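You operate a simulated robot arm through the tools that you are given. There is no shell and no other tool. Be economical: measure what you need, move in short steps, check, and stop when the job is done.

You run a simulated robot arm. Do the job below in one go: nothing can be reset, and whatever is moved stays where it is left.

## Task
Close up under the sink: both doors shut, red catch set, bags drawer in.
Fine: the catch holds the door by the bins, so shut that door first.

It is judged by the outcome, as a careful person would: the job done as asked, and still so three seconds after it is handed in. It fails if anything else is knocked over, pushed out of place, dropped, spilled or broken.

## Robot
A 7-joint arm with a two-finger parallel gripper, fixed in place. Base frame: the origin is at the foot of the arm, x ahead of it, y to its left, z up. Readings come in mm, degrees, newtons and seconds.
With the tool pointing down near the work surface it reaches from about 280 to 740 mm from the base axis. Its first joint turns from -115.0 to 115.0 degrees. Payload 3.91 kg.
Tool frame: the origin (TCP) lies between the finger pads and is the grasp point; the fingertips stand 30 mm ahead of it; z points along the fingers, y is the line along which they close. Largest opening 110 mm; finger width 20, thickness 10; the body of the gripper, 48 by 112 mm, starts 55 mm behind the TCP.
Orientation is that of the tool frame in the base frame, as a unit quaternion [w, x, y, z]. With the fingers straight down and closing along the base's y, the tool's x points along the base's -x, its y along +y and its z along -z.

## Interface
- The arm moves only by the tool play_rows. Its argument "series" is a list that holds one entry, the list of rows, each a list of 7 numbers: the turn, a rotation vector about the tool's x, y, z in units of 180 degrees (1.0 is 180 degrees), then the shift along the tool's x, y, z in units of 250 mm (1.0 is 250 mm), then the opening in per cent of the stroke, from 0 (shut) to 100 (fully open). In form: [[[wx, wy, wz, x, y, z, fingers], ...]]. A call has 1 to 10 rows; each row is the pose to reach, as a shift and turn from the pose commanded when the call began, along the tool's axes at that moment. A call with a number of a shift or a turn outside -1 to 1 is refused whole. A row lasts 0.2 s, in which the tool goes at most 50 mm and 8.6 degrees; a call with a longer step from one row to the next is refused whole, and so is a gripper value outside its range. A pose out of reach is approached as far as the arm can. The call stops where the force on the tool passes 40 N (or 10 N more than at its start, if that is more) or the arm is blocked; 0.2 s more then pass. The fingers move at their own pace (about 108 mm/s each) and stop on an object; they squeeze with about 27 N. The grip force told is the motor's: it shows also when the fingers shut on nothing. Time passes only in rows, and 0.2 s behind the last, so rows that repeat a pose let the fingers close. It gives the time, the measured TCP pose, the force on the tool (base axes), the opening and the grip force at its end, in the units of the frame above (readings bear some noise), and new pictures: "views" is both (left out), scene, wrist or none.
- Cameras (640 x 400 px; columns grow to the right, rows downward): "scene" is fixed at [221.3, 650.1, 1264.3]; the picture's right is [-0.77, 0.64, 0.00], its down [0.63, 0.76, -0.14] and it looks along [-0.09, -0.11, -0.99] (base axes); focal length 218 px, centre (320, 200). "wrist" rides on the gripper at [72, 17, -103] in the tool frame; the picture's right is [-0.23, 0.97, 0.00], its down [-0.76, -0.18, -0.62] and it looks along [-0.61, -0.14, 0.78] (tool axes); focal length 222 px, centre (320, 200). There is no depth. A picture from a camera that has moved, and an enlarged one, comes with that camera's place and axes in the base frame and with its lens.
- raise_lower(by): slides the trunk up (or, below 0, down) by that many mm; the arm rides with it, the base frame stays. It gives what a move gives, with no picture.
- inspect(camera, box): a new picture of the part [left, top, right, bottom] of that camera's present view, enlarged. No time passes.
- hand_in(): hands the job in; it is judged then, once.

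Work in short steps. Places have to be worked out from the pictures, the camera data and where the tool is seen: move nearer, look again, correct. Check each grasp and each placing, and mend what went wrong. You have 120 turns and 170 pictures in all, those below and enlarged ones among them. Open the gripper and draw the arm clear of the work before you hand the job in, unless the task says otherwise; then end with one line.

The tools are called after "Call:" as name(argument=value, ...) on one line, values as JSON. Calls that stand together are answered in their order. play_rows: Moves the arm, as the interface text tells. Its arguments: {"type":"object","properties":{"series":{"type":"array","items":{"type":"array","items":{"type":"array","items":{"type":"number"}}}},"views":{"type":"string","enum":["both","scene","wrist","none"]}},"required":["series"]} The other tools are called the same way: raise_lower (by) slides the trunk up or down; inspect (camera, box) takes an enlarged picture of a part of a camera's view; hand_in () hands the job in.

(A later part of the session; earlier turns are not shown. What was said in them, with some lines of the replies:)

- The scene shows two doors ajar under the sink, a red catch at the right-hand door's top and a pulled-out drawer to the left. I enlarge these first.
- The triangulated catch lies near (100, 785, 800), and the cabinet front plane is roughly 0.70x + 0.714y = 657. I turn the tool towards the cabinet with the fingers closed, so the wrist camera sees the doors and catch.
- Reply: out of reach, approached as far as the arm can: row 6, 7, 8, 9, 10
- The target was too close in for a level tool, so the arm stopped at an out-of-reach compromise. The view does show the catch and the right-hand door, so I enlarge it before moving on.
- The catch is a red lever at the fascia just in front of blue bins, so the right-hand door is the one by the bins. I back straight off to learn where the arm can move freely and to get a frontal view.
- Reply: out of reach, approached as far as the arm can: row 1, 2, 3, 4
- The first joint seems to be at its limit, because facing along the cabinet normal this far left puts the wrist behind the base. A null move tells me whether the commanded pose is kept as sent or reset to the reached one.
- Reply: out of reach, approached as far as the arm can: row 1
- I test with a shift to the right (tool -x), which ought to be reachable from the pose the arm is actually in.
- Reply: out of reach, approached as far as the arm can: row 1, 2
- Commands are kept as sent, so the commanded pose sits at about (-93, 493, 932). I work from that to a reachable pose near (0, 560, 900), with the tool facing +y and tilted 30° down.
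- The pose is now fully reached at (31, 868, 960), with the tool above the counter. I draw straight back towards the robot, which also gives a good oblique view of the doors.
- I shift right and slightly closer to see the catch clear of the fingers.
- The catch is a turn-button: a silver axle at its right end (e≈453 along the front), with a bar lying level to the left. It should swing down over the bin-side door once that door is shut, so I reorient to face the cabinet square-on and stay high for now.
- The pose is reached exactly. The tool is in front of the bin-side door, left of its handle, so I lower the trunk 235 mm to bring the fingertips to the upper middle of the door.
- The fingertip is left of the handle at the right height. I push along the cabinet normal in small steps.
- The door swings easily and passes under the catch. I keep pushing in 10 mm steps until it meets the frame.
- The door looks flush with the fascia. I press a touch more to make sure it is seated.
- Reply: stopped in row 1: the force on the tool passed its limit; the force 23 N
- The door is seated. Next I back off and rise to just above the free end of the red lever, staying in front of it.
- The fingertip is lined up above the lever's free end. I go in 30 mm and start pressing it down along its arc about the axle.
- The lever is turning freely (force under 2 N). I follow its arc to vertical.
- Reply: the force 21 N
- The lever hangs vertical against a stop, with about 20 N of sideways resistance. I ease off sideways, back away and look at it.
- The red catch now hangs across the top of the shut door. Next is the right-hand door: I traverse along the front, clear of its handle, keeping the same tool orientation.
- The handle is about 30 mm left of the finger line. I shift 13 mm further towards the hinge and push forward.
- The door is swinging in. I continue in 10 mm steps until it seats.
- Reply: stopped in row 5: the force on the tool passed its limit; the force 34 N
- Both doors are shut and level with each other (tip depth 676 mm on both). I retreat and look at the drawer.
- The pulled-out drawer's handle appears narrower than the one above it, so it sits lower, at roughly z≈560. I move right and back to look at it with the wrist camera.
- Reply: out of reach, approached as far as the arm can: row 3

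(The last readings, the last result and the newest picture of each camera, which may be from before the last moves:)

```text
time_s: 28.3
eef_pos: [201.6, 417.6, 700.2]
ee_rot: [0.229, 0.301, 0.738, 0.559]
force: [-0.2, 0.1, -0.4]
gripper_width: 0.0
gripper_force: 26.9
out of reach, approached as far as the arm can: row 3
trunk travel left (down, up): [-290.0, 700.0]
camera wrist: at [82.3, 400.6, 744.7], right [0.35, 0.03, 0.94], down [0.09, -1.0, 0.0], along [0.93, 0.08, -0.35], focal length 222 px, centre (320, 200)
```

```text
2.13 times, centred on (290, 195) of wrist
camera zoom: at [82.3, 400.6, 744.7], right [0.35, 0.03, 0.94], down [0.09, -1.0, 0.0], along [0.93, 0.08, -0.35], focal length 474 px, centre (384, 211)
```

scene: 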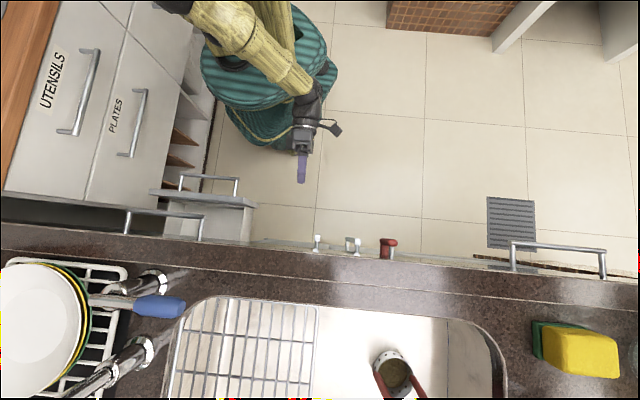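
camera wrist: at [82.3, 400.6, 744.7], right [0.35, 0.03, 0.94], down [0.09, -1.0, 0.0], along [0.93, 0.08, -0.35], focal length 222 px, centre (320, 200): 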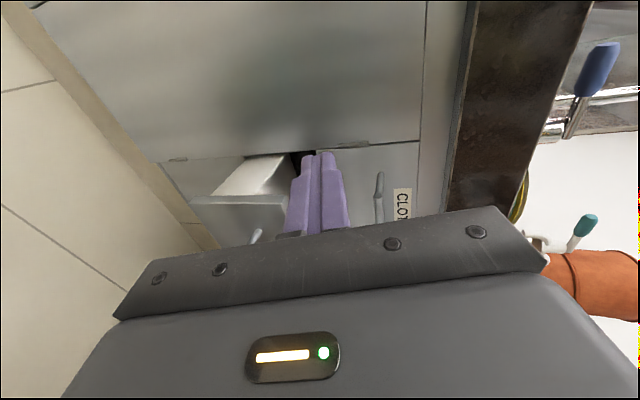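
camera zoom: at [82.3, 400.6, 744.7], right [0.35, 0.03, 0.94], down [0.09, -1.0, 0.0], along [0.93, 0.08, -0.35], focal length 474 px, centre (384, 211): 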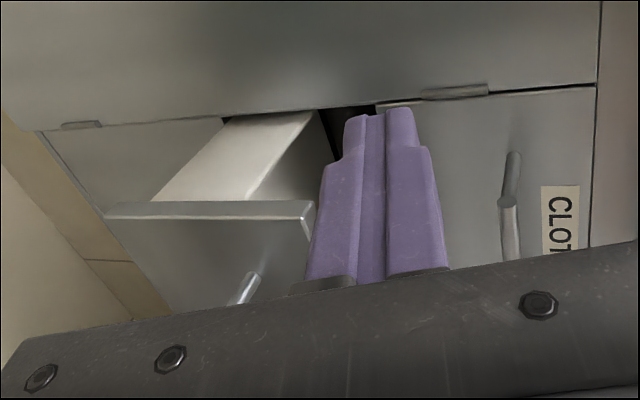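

Triangulation puts the drawer's front top edge at z≈598, spanning e≈-243 to 49, with its face at d≈535, about 140 mm out. I move across in front of its centre, still above it.

Call:
play_rows(series=[[[0, 0, 0, 0, 0.036, 0.135, 0], [0, 0, 0, -0.134, 0.036, 0.135, 0], [0, 0, 0, -0.269, 0.036, 0.135, 0], [0, 0, 0, -0.403, 0.036, 0.135, 0], [0, 0, 0, -0.537, 0.036, 0.135, 0], [0, 0, 0, -0.671, 0.036, 0.135, 0], [0, 0, 0, -0.806, 0.036, 0.135, 0], [0, 0, 0, -0.94, 0.036, 0.135, 0]]])

```text
time_s: 30.1
eef_pos: [423.4, 301.5, 709.4]
ee_rot: [0.228, 0.301, 0.738, 0.559]
force: [-1.0, 1.0, -0.4]
gripper_width: 0.0
gripper_force: 27.1
out of reach, approached as far as the arm can: row 3, 4, 5, 6, 7, 8
trunk travel left (down, up): [-290.0, 700.0]
camera wrist: at [304.1, 283.5, 754.9], right [0.35, 0.03, 0.94], down [0.09, -1.0, 0.0], along [0.93, 0.09, -0.35], focal length 222 px, centre (320, 200)
```

scene: 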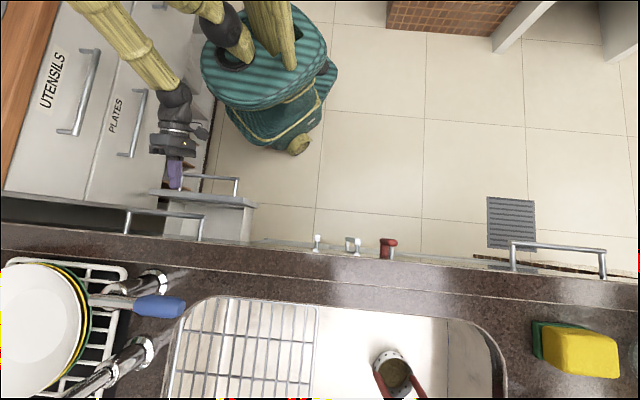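
wrist: 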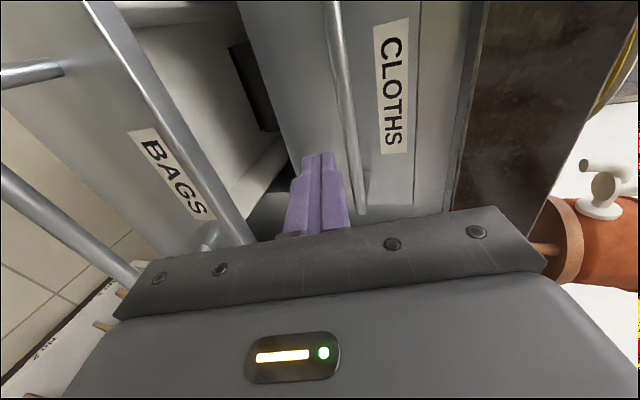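

The BAGS label confirms this is the drawer. The arm is folded tight here, with its elbow near the side cabinet, so I raise the trunk back up before reaching down with a steeper tool.

Call:
raise_lower(by=235)

Call:
play_rows(series=[[[0.0417, 0, 0, 0, 0, 0, 0], [0.0833, 0, 0, 0, 0, 0, 0], [0.0833, 0, 0, 0, 0, 0, 0]]])

```text
time_s: 32.6
eef_pos: [421.9, 300.4, 945.1]
ee_rot: [0.23, 0.301, 0.738, 0.558]
force: [0.0, 0.2, -0.8]
gripper_width: 0.0
gripper_force: 27.1
trunk travel left (down, up): [-525.0, 465.0]
```

```text
time_s: 33.4
eef_pos: [424.1, 301.9, 944.8]
ee_rot: [0.189, 0.328, 0.805, 0.457]
force: [0.1, -0.7, 0.2]
gripper_width: 0.1
gripper_force: 26.5
trunk travel left (down, up): [-525.0, 465.0]
camera wrist: at [315.3, 294.5, 1013.5], right [0.51, 0.2, 0.84], down [0.1, -0.98, 0.17], along [0.85, 0.0, -0.52], focal length 222 px, centre (320, 200)
```

scene: 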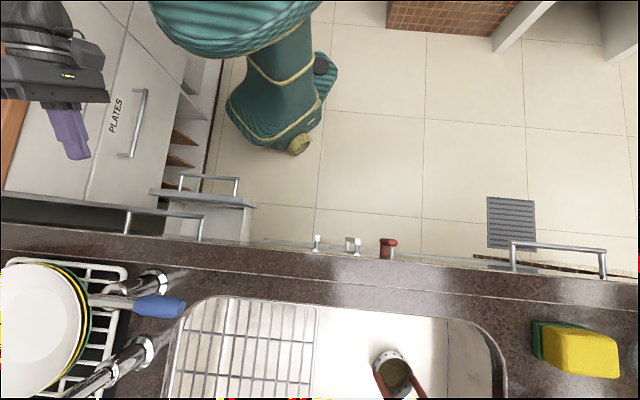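
wrist: 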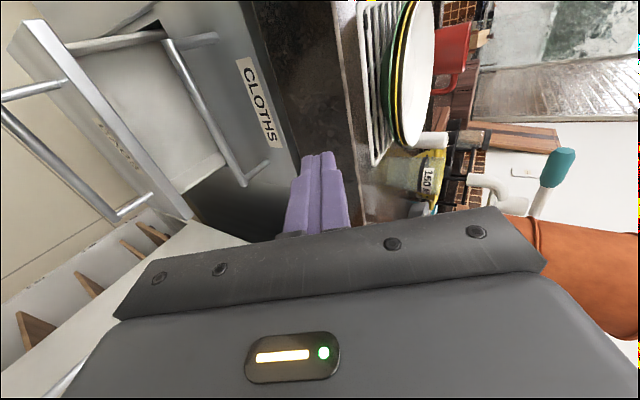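

Now the pose is exactly reached. The BAGS handle triangulates to (390, 274, 547) and the panel's top edge to z≈598, so I'll push the panel face just above the handle and descend in front of it first.

Call:
play_rows(series=[[[0, 0, 0, 0, -0.13, 0.06, 0], [0, 0, 0, 0, -0.26, 0.121, 0], [0, 0, 0, 0, -0.39, 0.182, 0], [0, 0, 0, 0, -0.52, 0.242, 0], [0, 0, 0, 0, -0.65, 0.303, 0], [0, 0, 0, 0, -0.78, 0.363, 0], [0, 0, 0, 0, -0.91, 0.424, 0]]])

```text
time_s: 35.0
eef_pos: [405.3, 284.9, 696.7]
ee_rot: [0.189, 0.328, 0.804, 0.458]
force: [0.2, -0.6, 0.0]
gripper_width: 0.0
gripper_force: 27.2
trunk travel left (down, up): [-525.0, 465.0]
camera wrist: at [297.6, 277.9, 763.5], right [0.51, 0.2, 0.84], down [0.1, -0.98, 0.17], along [0.85, 0.0, -0.52], focal length 222 px, centre (320, 200)
```

scene: 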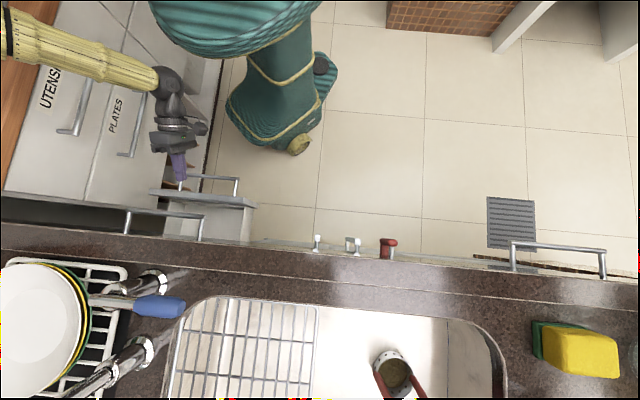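
wrist: 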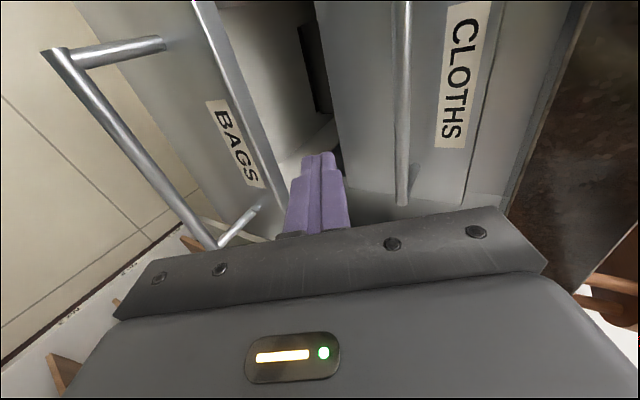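

The arm is clear and the fingertips are above and in front of the BAGS panel. I descend to just above handle height, shifting 30 mm left to keep the elbow away from the side cabinet.

Call:
play_rows(series=[[[0, 0, 0, 0.03, -0.0935, 0.054, 0], [0, 0, 0, 0.06, -0.187, 0.108, 0], [0, 0, 0, 0.09, -0.28, 0.162, 0], [0, 0, 0, 0.12, -0.374, 0.216, 0]]])

```text
time_s: 36.0
eef_pos: [384.1, 306.2, 587.6]
ee_rot: [0.188, 0.329, 0.804, 0.458]
force: [-0.6, 0.1, 1.0]
gripper_width: 0.1
gripper_force: 27.0
trunk travel left (down, up): [-525.0, 465.0]
camera wrist: at [275.8, 298.8, 655.8], right [0.51, 0.2, 0.84], down [0.1, -0.98, 0.17], along [0.85, 0.0, -0.52], focal length 222 px, centre (320, 200)
```

scene: 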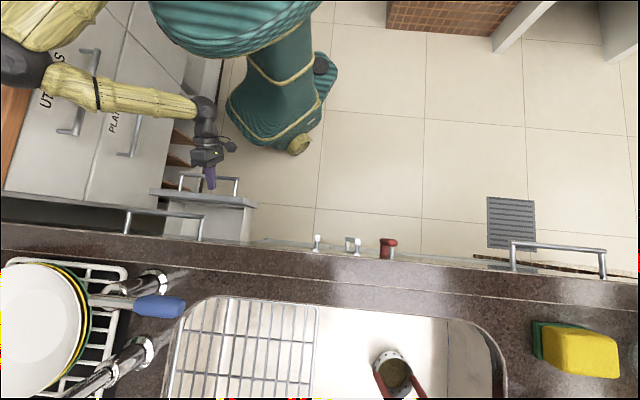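
wrist: 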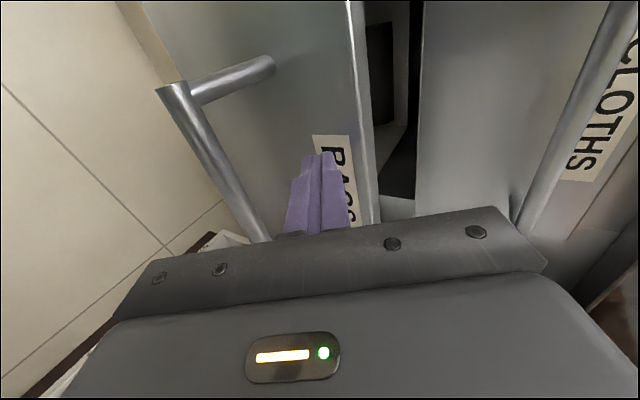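

Call:
inspect(camera="scene", box=[0, 0, 260, 220])

```text
1.82 times, centred on (130, 110) of scene
camera zoom: at [221.3, 650.1, 1264.3], right [-0.77, 0.64, 0.0], down [0.63, 0.76, -0.14], along [-0.09, -0.11, -0.99], focal length 396 px, centre (666, 364)
```

zoom: 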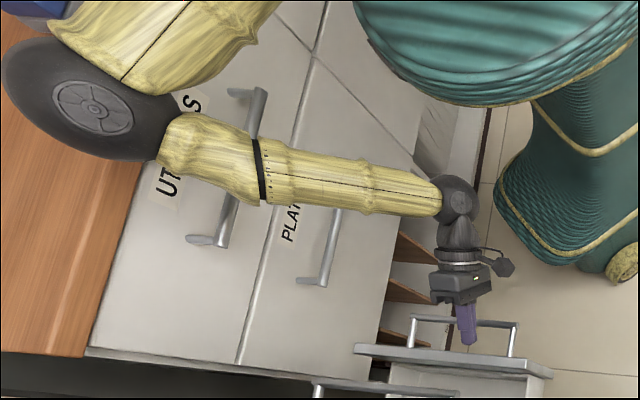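

The elbow is large in view, so it is high above the wooden counter and clear. I push the BAGS panel inward in 14 mm steps.

Call:
play_rows(series=[[[0, 0, 0, 0, 0.028, 0.0485, 0], [0, 0, 0, 0, 0.056, 0.097, 0], [0, 0, 0, 0, 0.084, 0.1455, 0], [0, 0, 0, 0, 0.112, 0.194, 0], [0, 0, 0, 0, 0.14, 0.2425, 0]]])

```text
time_s: 37.2
eef_pos: [433.7, 352.6, 588.6]
ee_rot: [0.187, 0.329, 0.805, 0.457]
force: [0.1, 0.1, -0.2]
gripper_width: 0.1
gripper_force: 27.4
trunk travel left (down, up): [-525.0, 465.0]
camera wrist: at [325.5, 344.9, 655.3], right [0.51, 0.2, 0.84], down [0.1, -0.98, 0.17], along [0.85, 0.0, -0.52], focal length 222 px, centre (320, 200)
```

scene: 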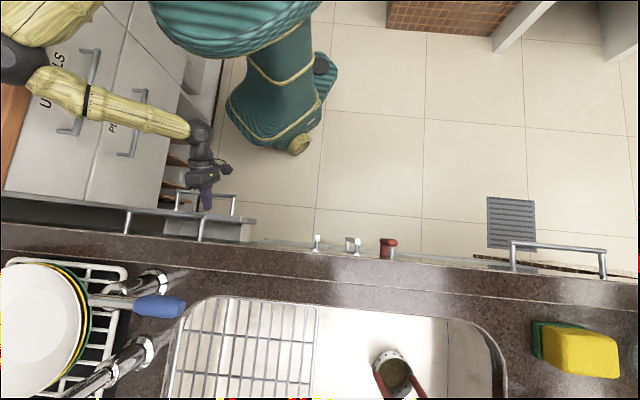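
wrist: 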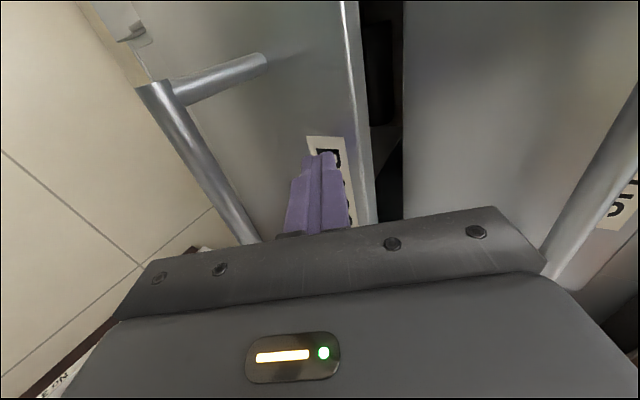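

The drawer slides freely with almost no force. I keep going and drop 12 mm for extra clearance under the CLOTHS handle.

Call:
play_rows(series=[[[0, 0, 0, 0, 0.016, 0.06, 0], [0, 0, 0, 0, 0.032, 0.12, 0], [0, 0, 0, 0, 0.048, 0.18, 0], [0, 0, 0, 0, 0.078, 0.232, 0]]])

```text
time_s: 38.2
eef_pos: [475.3, 396.5, 574.7]
ee_rot: [0.188, 0.328, 0.804, 0.458]
force: [0.1, -0.4, -0.4]
gripper_width: 0.0
gripper_force: 27.4
trunk travel left (down, up): [-525.0, 465.0]
camera wrist: at [367.0, 389.0, 642.5], right [0.51, 0.2, 0.84], down [0.1, -0.98, 0.17], along [0.85, 0.0, -0.52], focal length 222 px, centre (320, 200)
```

scene: 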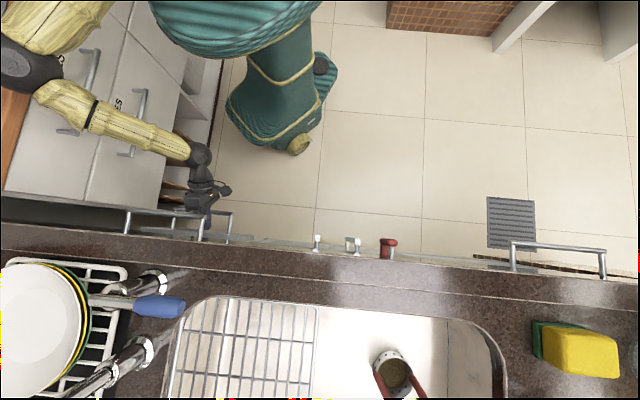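
wrist: 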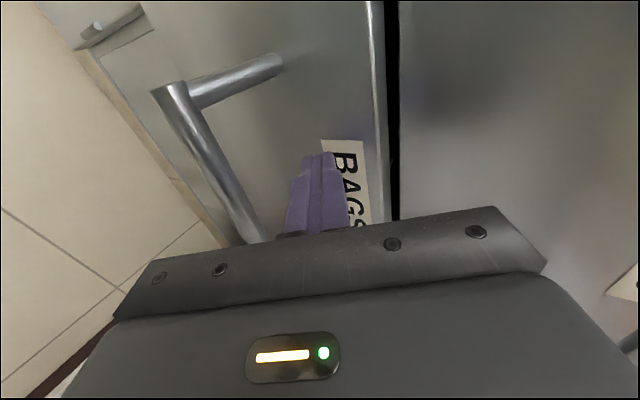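

About 30 mm remain, and the gap to the panel above is narrowing. I finish in 8 mm steps.

Call:
play_rows(series=[[[0, 0, 0, 0, 0.016, 0.0277, 0], [0, 0, 0, 0, 0.032, 0.0554, 0], [0, 0, 0, 0, 0.048, 0.083, 0], [0, 0, 0, 0, 0.064, 0.111, 0], [0, 0, 0, 0, 0.08, 0.1386, 0]]])

```text
time_s: 39.3
eef_pos: [494.0, 415.6, 573.2]
ee_rot: [0.186, 0.33, 0.805, 0.456]
force: [-15.7, -22.1, 19.8]
gripper_width: 0.1
gripper_force: 27.0
trunk travel left (down, up): [-525.0, 465.0]
stopped in row 5: the force on the tool passed its limit (the readings are from after the stop); the commanded pose is now the measured one
camera wrist: at [386.9, 408.6, 642.2], right [0.51, 0.2, 0.84], down [0.1, -0.98, 0.17], along [0.85, 0.0, -0.52], focal length 222 px, centre (320, 200)
```

scene: 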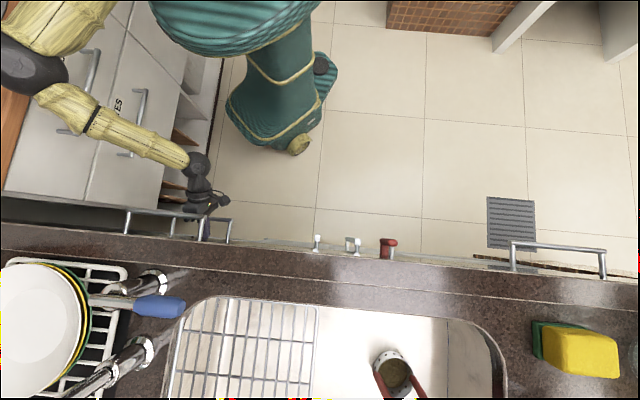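
wrist: 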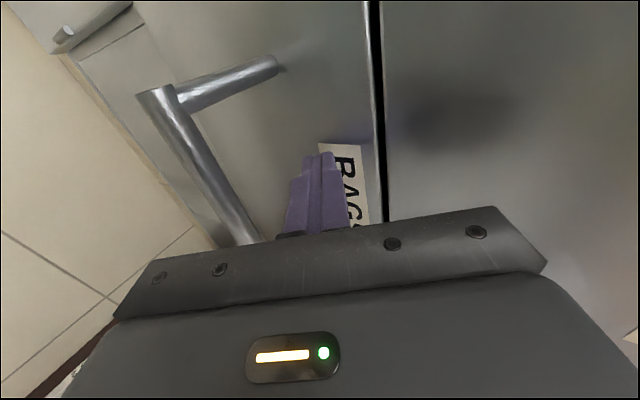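

The drawer met its stop with the contact at d≈674, flush with the doors' plane. I back straight off and look.

Call:
play_rows(series=[[[0, 0, 0, 0, -0.05, -0.087, 0], [0, 0, 0, 0, -0.1, -0.174, 0], [0, 0, 0, 0, -0.15, -0.26, 0], [0, 0, 0, 0, -0.2, -0.346, 0], [0, 0, 0, 0, -0.26, -0.45, 0]]])

Call:
inspect(camera="scene", box=[90, 170, 440, 290])

Call:
inspect(camera="wrist", box=[60, 0, 500, 240])

```text
time_s: 40.5
eef_pos: [403.6, 321.7, 573.5]
ee_rot: [0.186, 0.331, 0.806, 0.455]
force: [-0.3, -0.5, -0.6]
gripper_width: 0.2
gripper_force: 27.2
trunk travel left (down, up): [-525.0, 465.0]
camera wrist: at [296.9, 315.2, 642.1], right [0.51, 0.2, 0.83], down [0.1, -0.98, 0.17], along [0.85, 0.0, -0.53], focal length 222 px, centre (320, 200)
```

scene: 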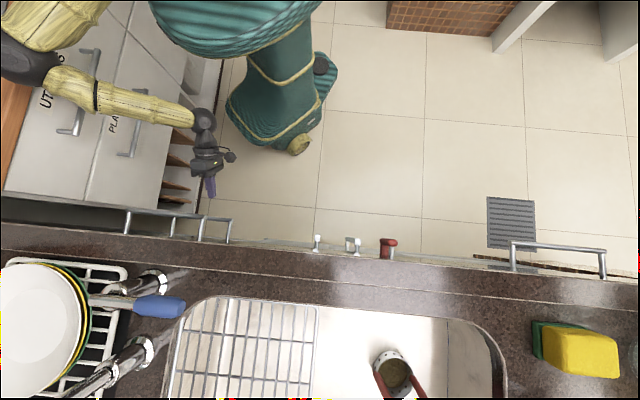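
wrist: 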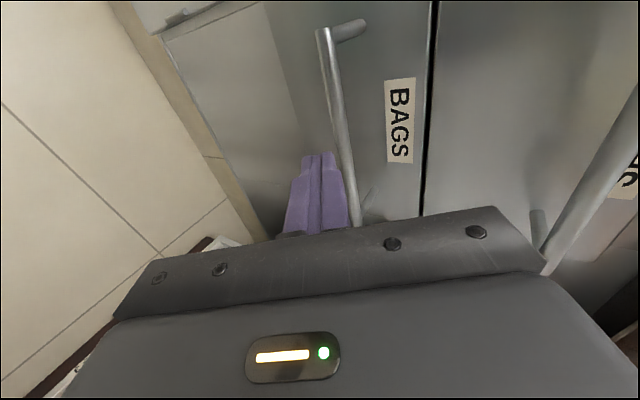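

```text
1.83 times, centred on (265, 230) of scene
camera zoom: at [221.3, 650.1, 1264.3], right [-0.77, 0.64, 0.0], down [0.63, 0.76, -0.14], along [-0.09, -0.11, -0.99], focal length 398 px, centre (421, 145)
```

zoom: 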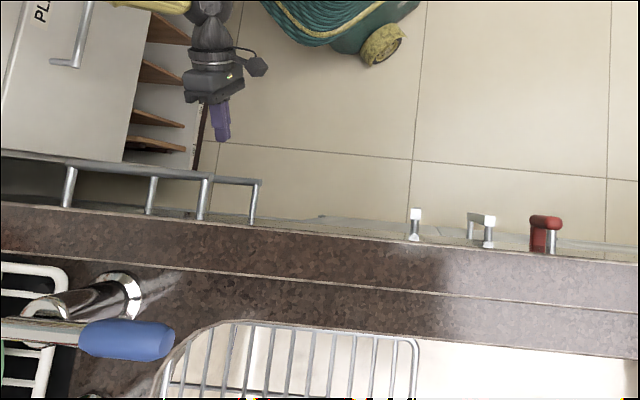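

```text
1.45 times, centred on (280, 120) of wrist
camera zoom: at [296.9, 315.2, 642.1], right [0.51, 0.2, 0.83], down [0.1, -0.98, 0.17], along [0.85, 0.0, -0.53], focal length 323 px, centre (378, 316)
```

zoom: 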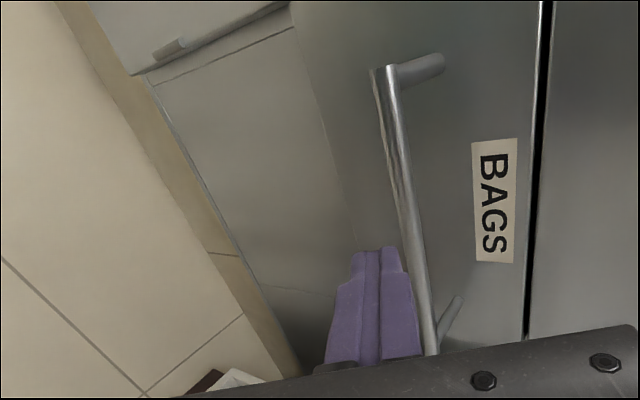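

The drawer is flush with its neighbours. I lift away, open the gripper, and then make a last check of the doors and catch.

Call:
play_rows(series=[[[0, 0, 0, 0, 0.108, -0.0625, 0], [0, 0, 0, 0, 0.216, -0.125, 0], [0, 0, 0, 0, 0.325, -0.1875, 0], [0, 0, 0, 0, 0.433, -0.25, 0], [0, 0, 0, 0, 0.541, -0.3125, 20], [0, 0, 0, 0, 0.65, -0.375, 40], [0, 0, 0, 0, 0.758, -0.4375, 60], [0, 0, 0, 0, 0.866, -0.5, 80]]])

Call:
inspect(camera="scene", box=[90, 190, 440, 290])

```text
time_s: 42.3
eef_pos: [408.6, 326.0, 826.0]
ee_rot: [0.186, 0.33, 0.806, 0.454]
force: [0.2, 0.2, 0.4]
gripper_width: 87.8
gripper_force: 0.1
trunk travel left (down, up): [-525.0, 465.0]
camera wrist: at [301.2, 320.1, 893.1], right [0.51, 0.2, 0.83], down [0.1, -0.98, 0.17], along [0.85, 0.0, -0.53], focal length 222 px, centre (320, 200)
```

scene: 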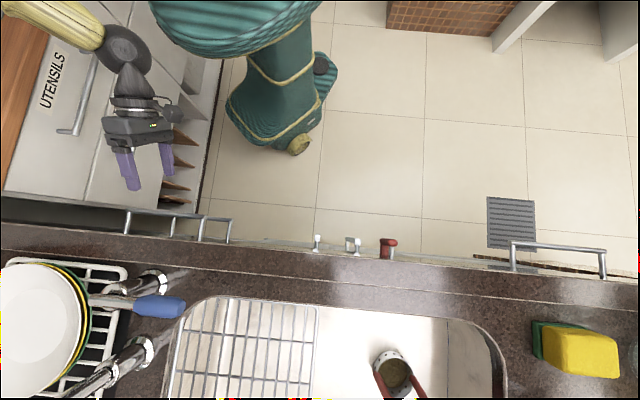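
wrist: 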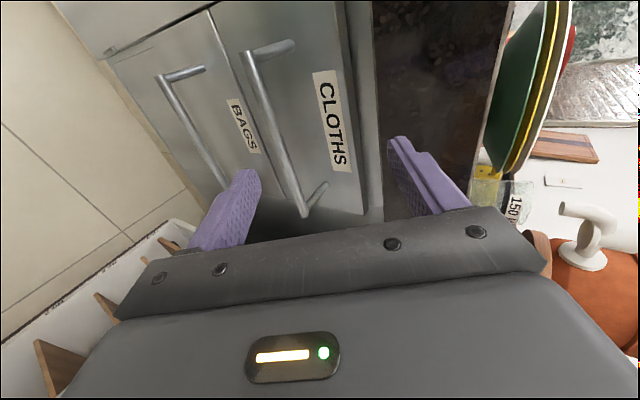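

```text
1.83 times, centred on (265, 240) of scene
camera zoom: at [221.3, 650.1, 1264.3], right [-0.77, 0.64, 0.0], down [0.63, 0.76, -0.14], along [-0.09, -0.11, -0.99], focal length 398 px, centre (421, 127)
```

zoom: 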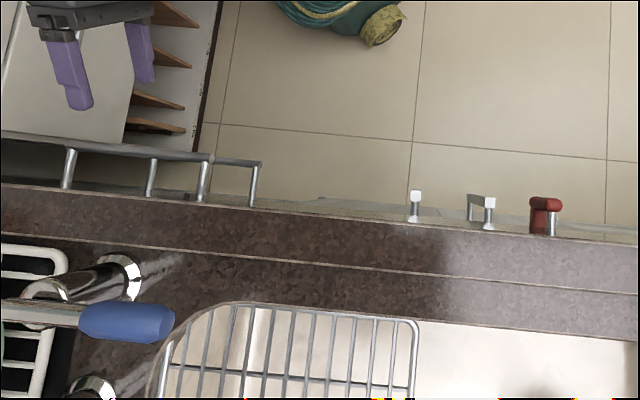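

The drawer sits flush under CLOTHS, both doors are in line with their handles level, and the catch hangs across the bin-side door. The arm is clear with the gripper open, so I hand in.

Call:
hand_in()

```text
The job is handed in.
```

The bin-side door was shut first and the red catch set across it. The other door is shut, the BAGS drawer is fully in, and I saw nothing else disturbed.
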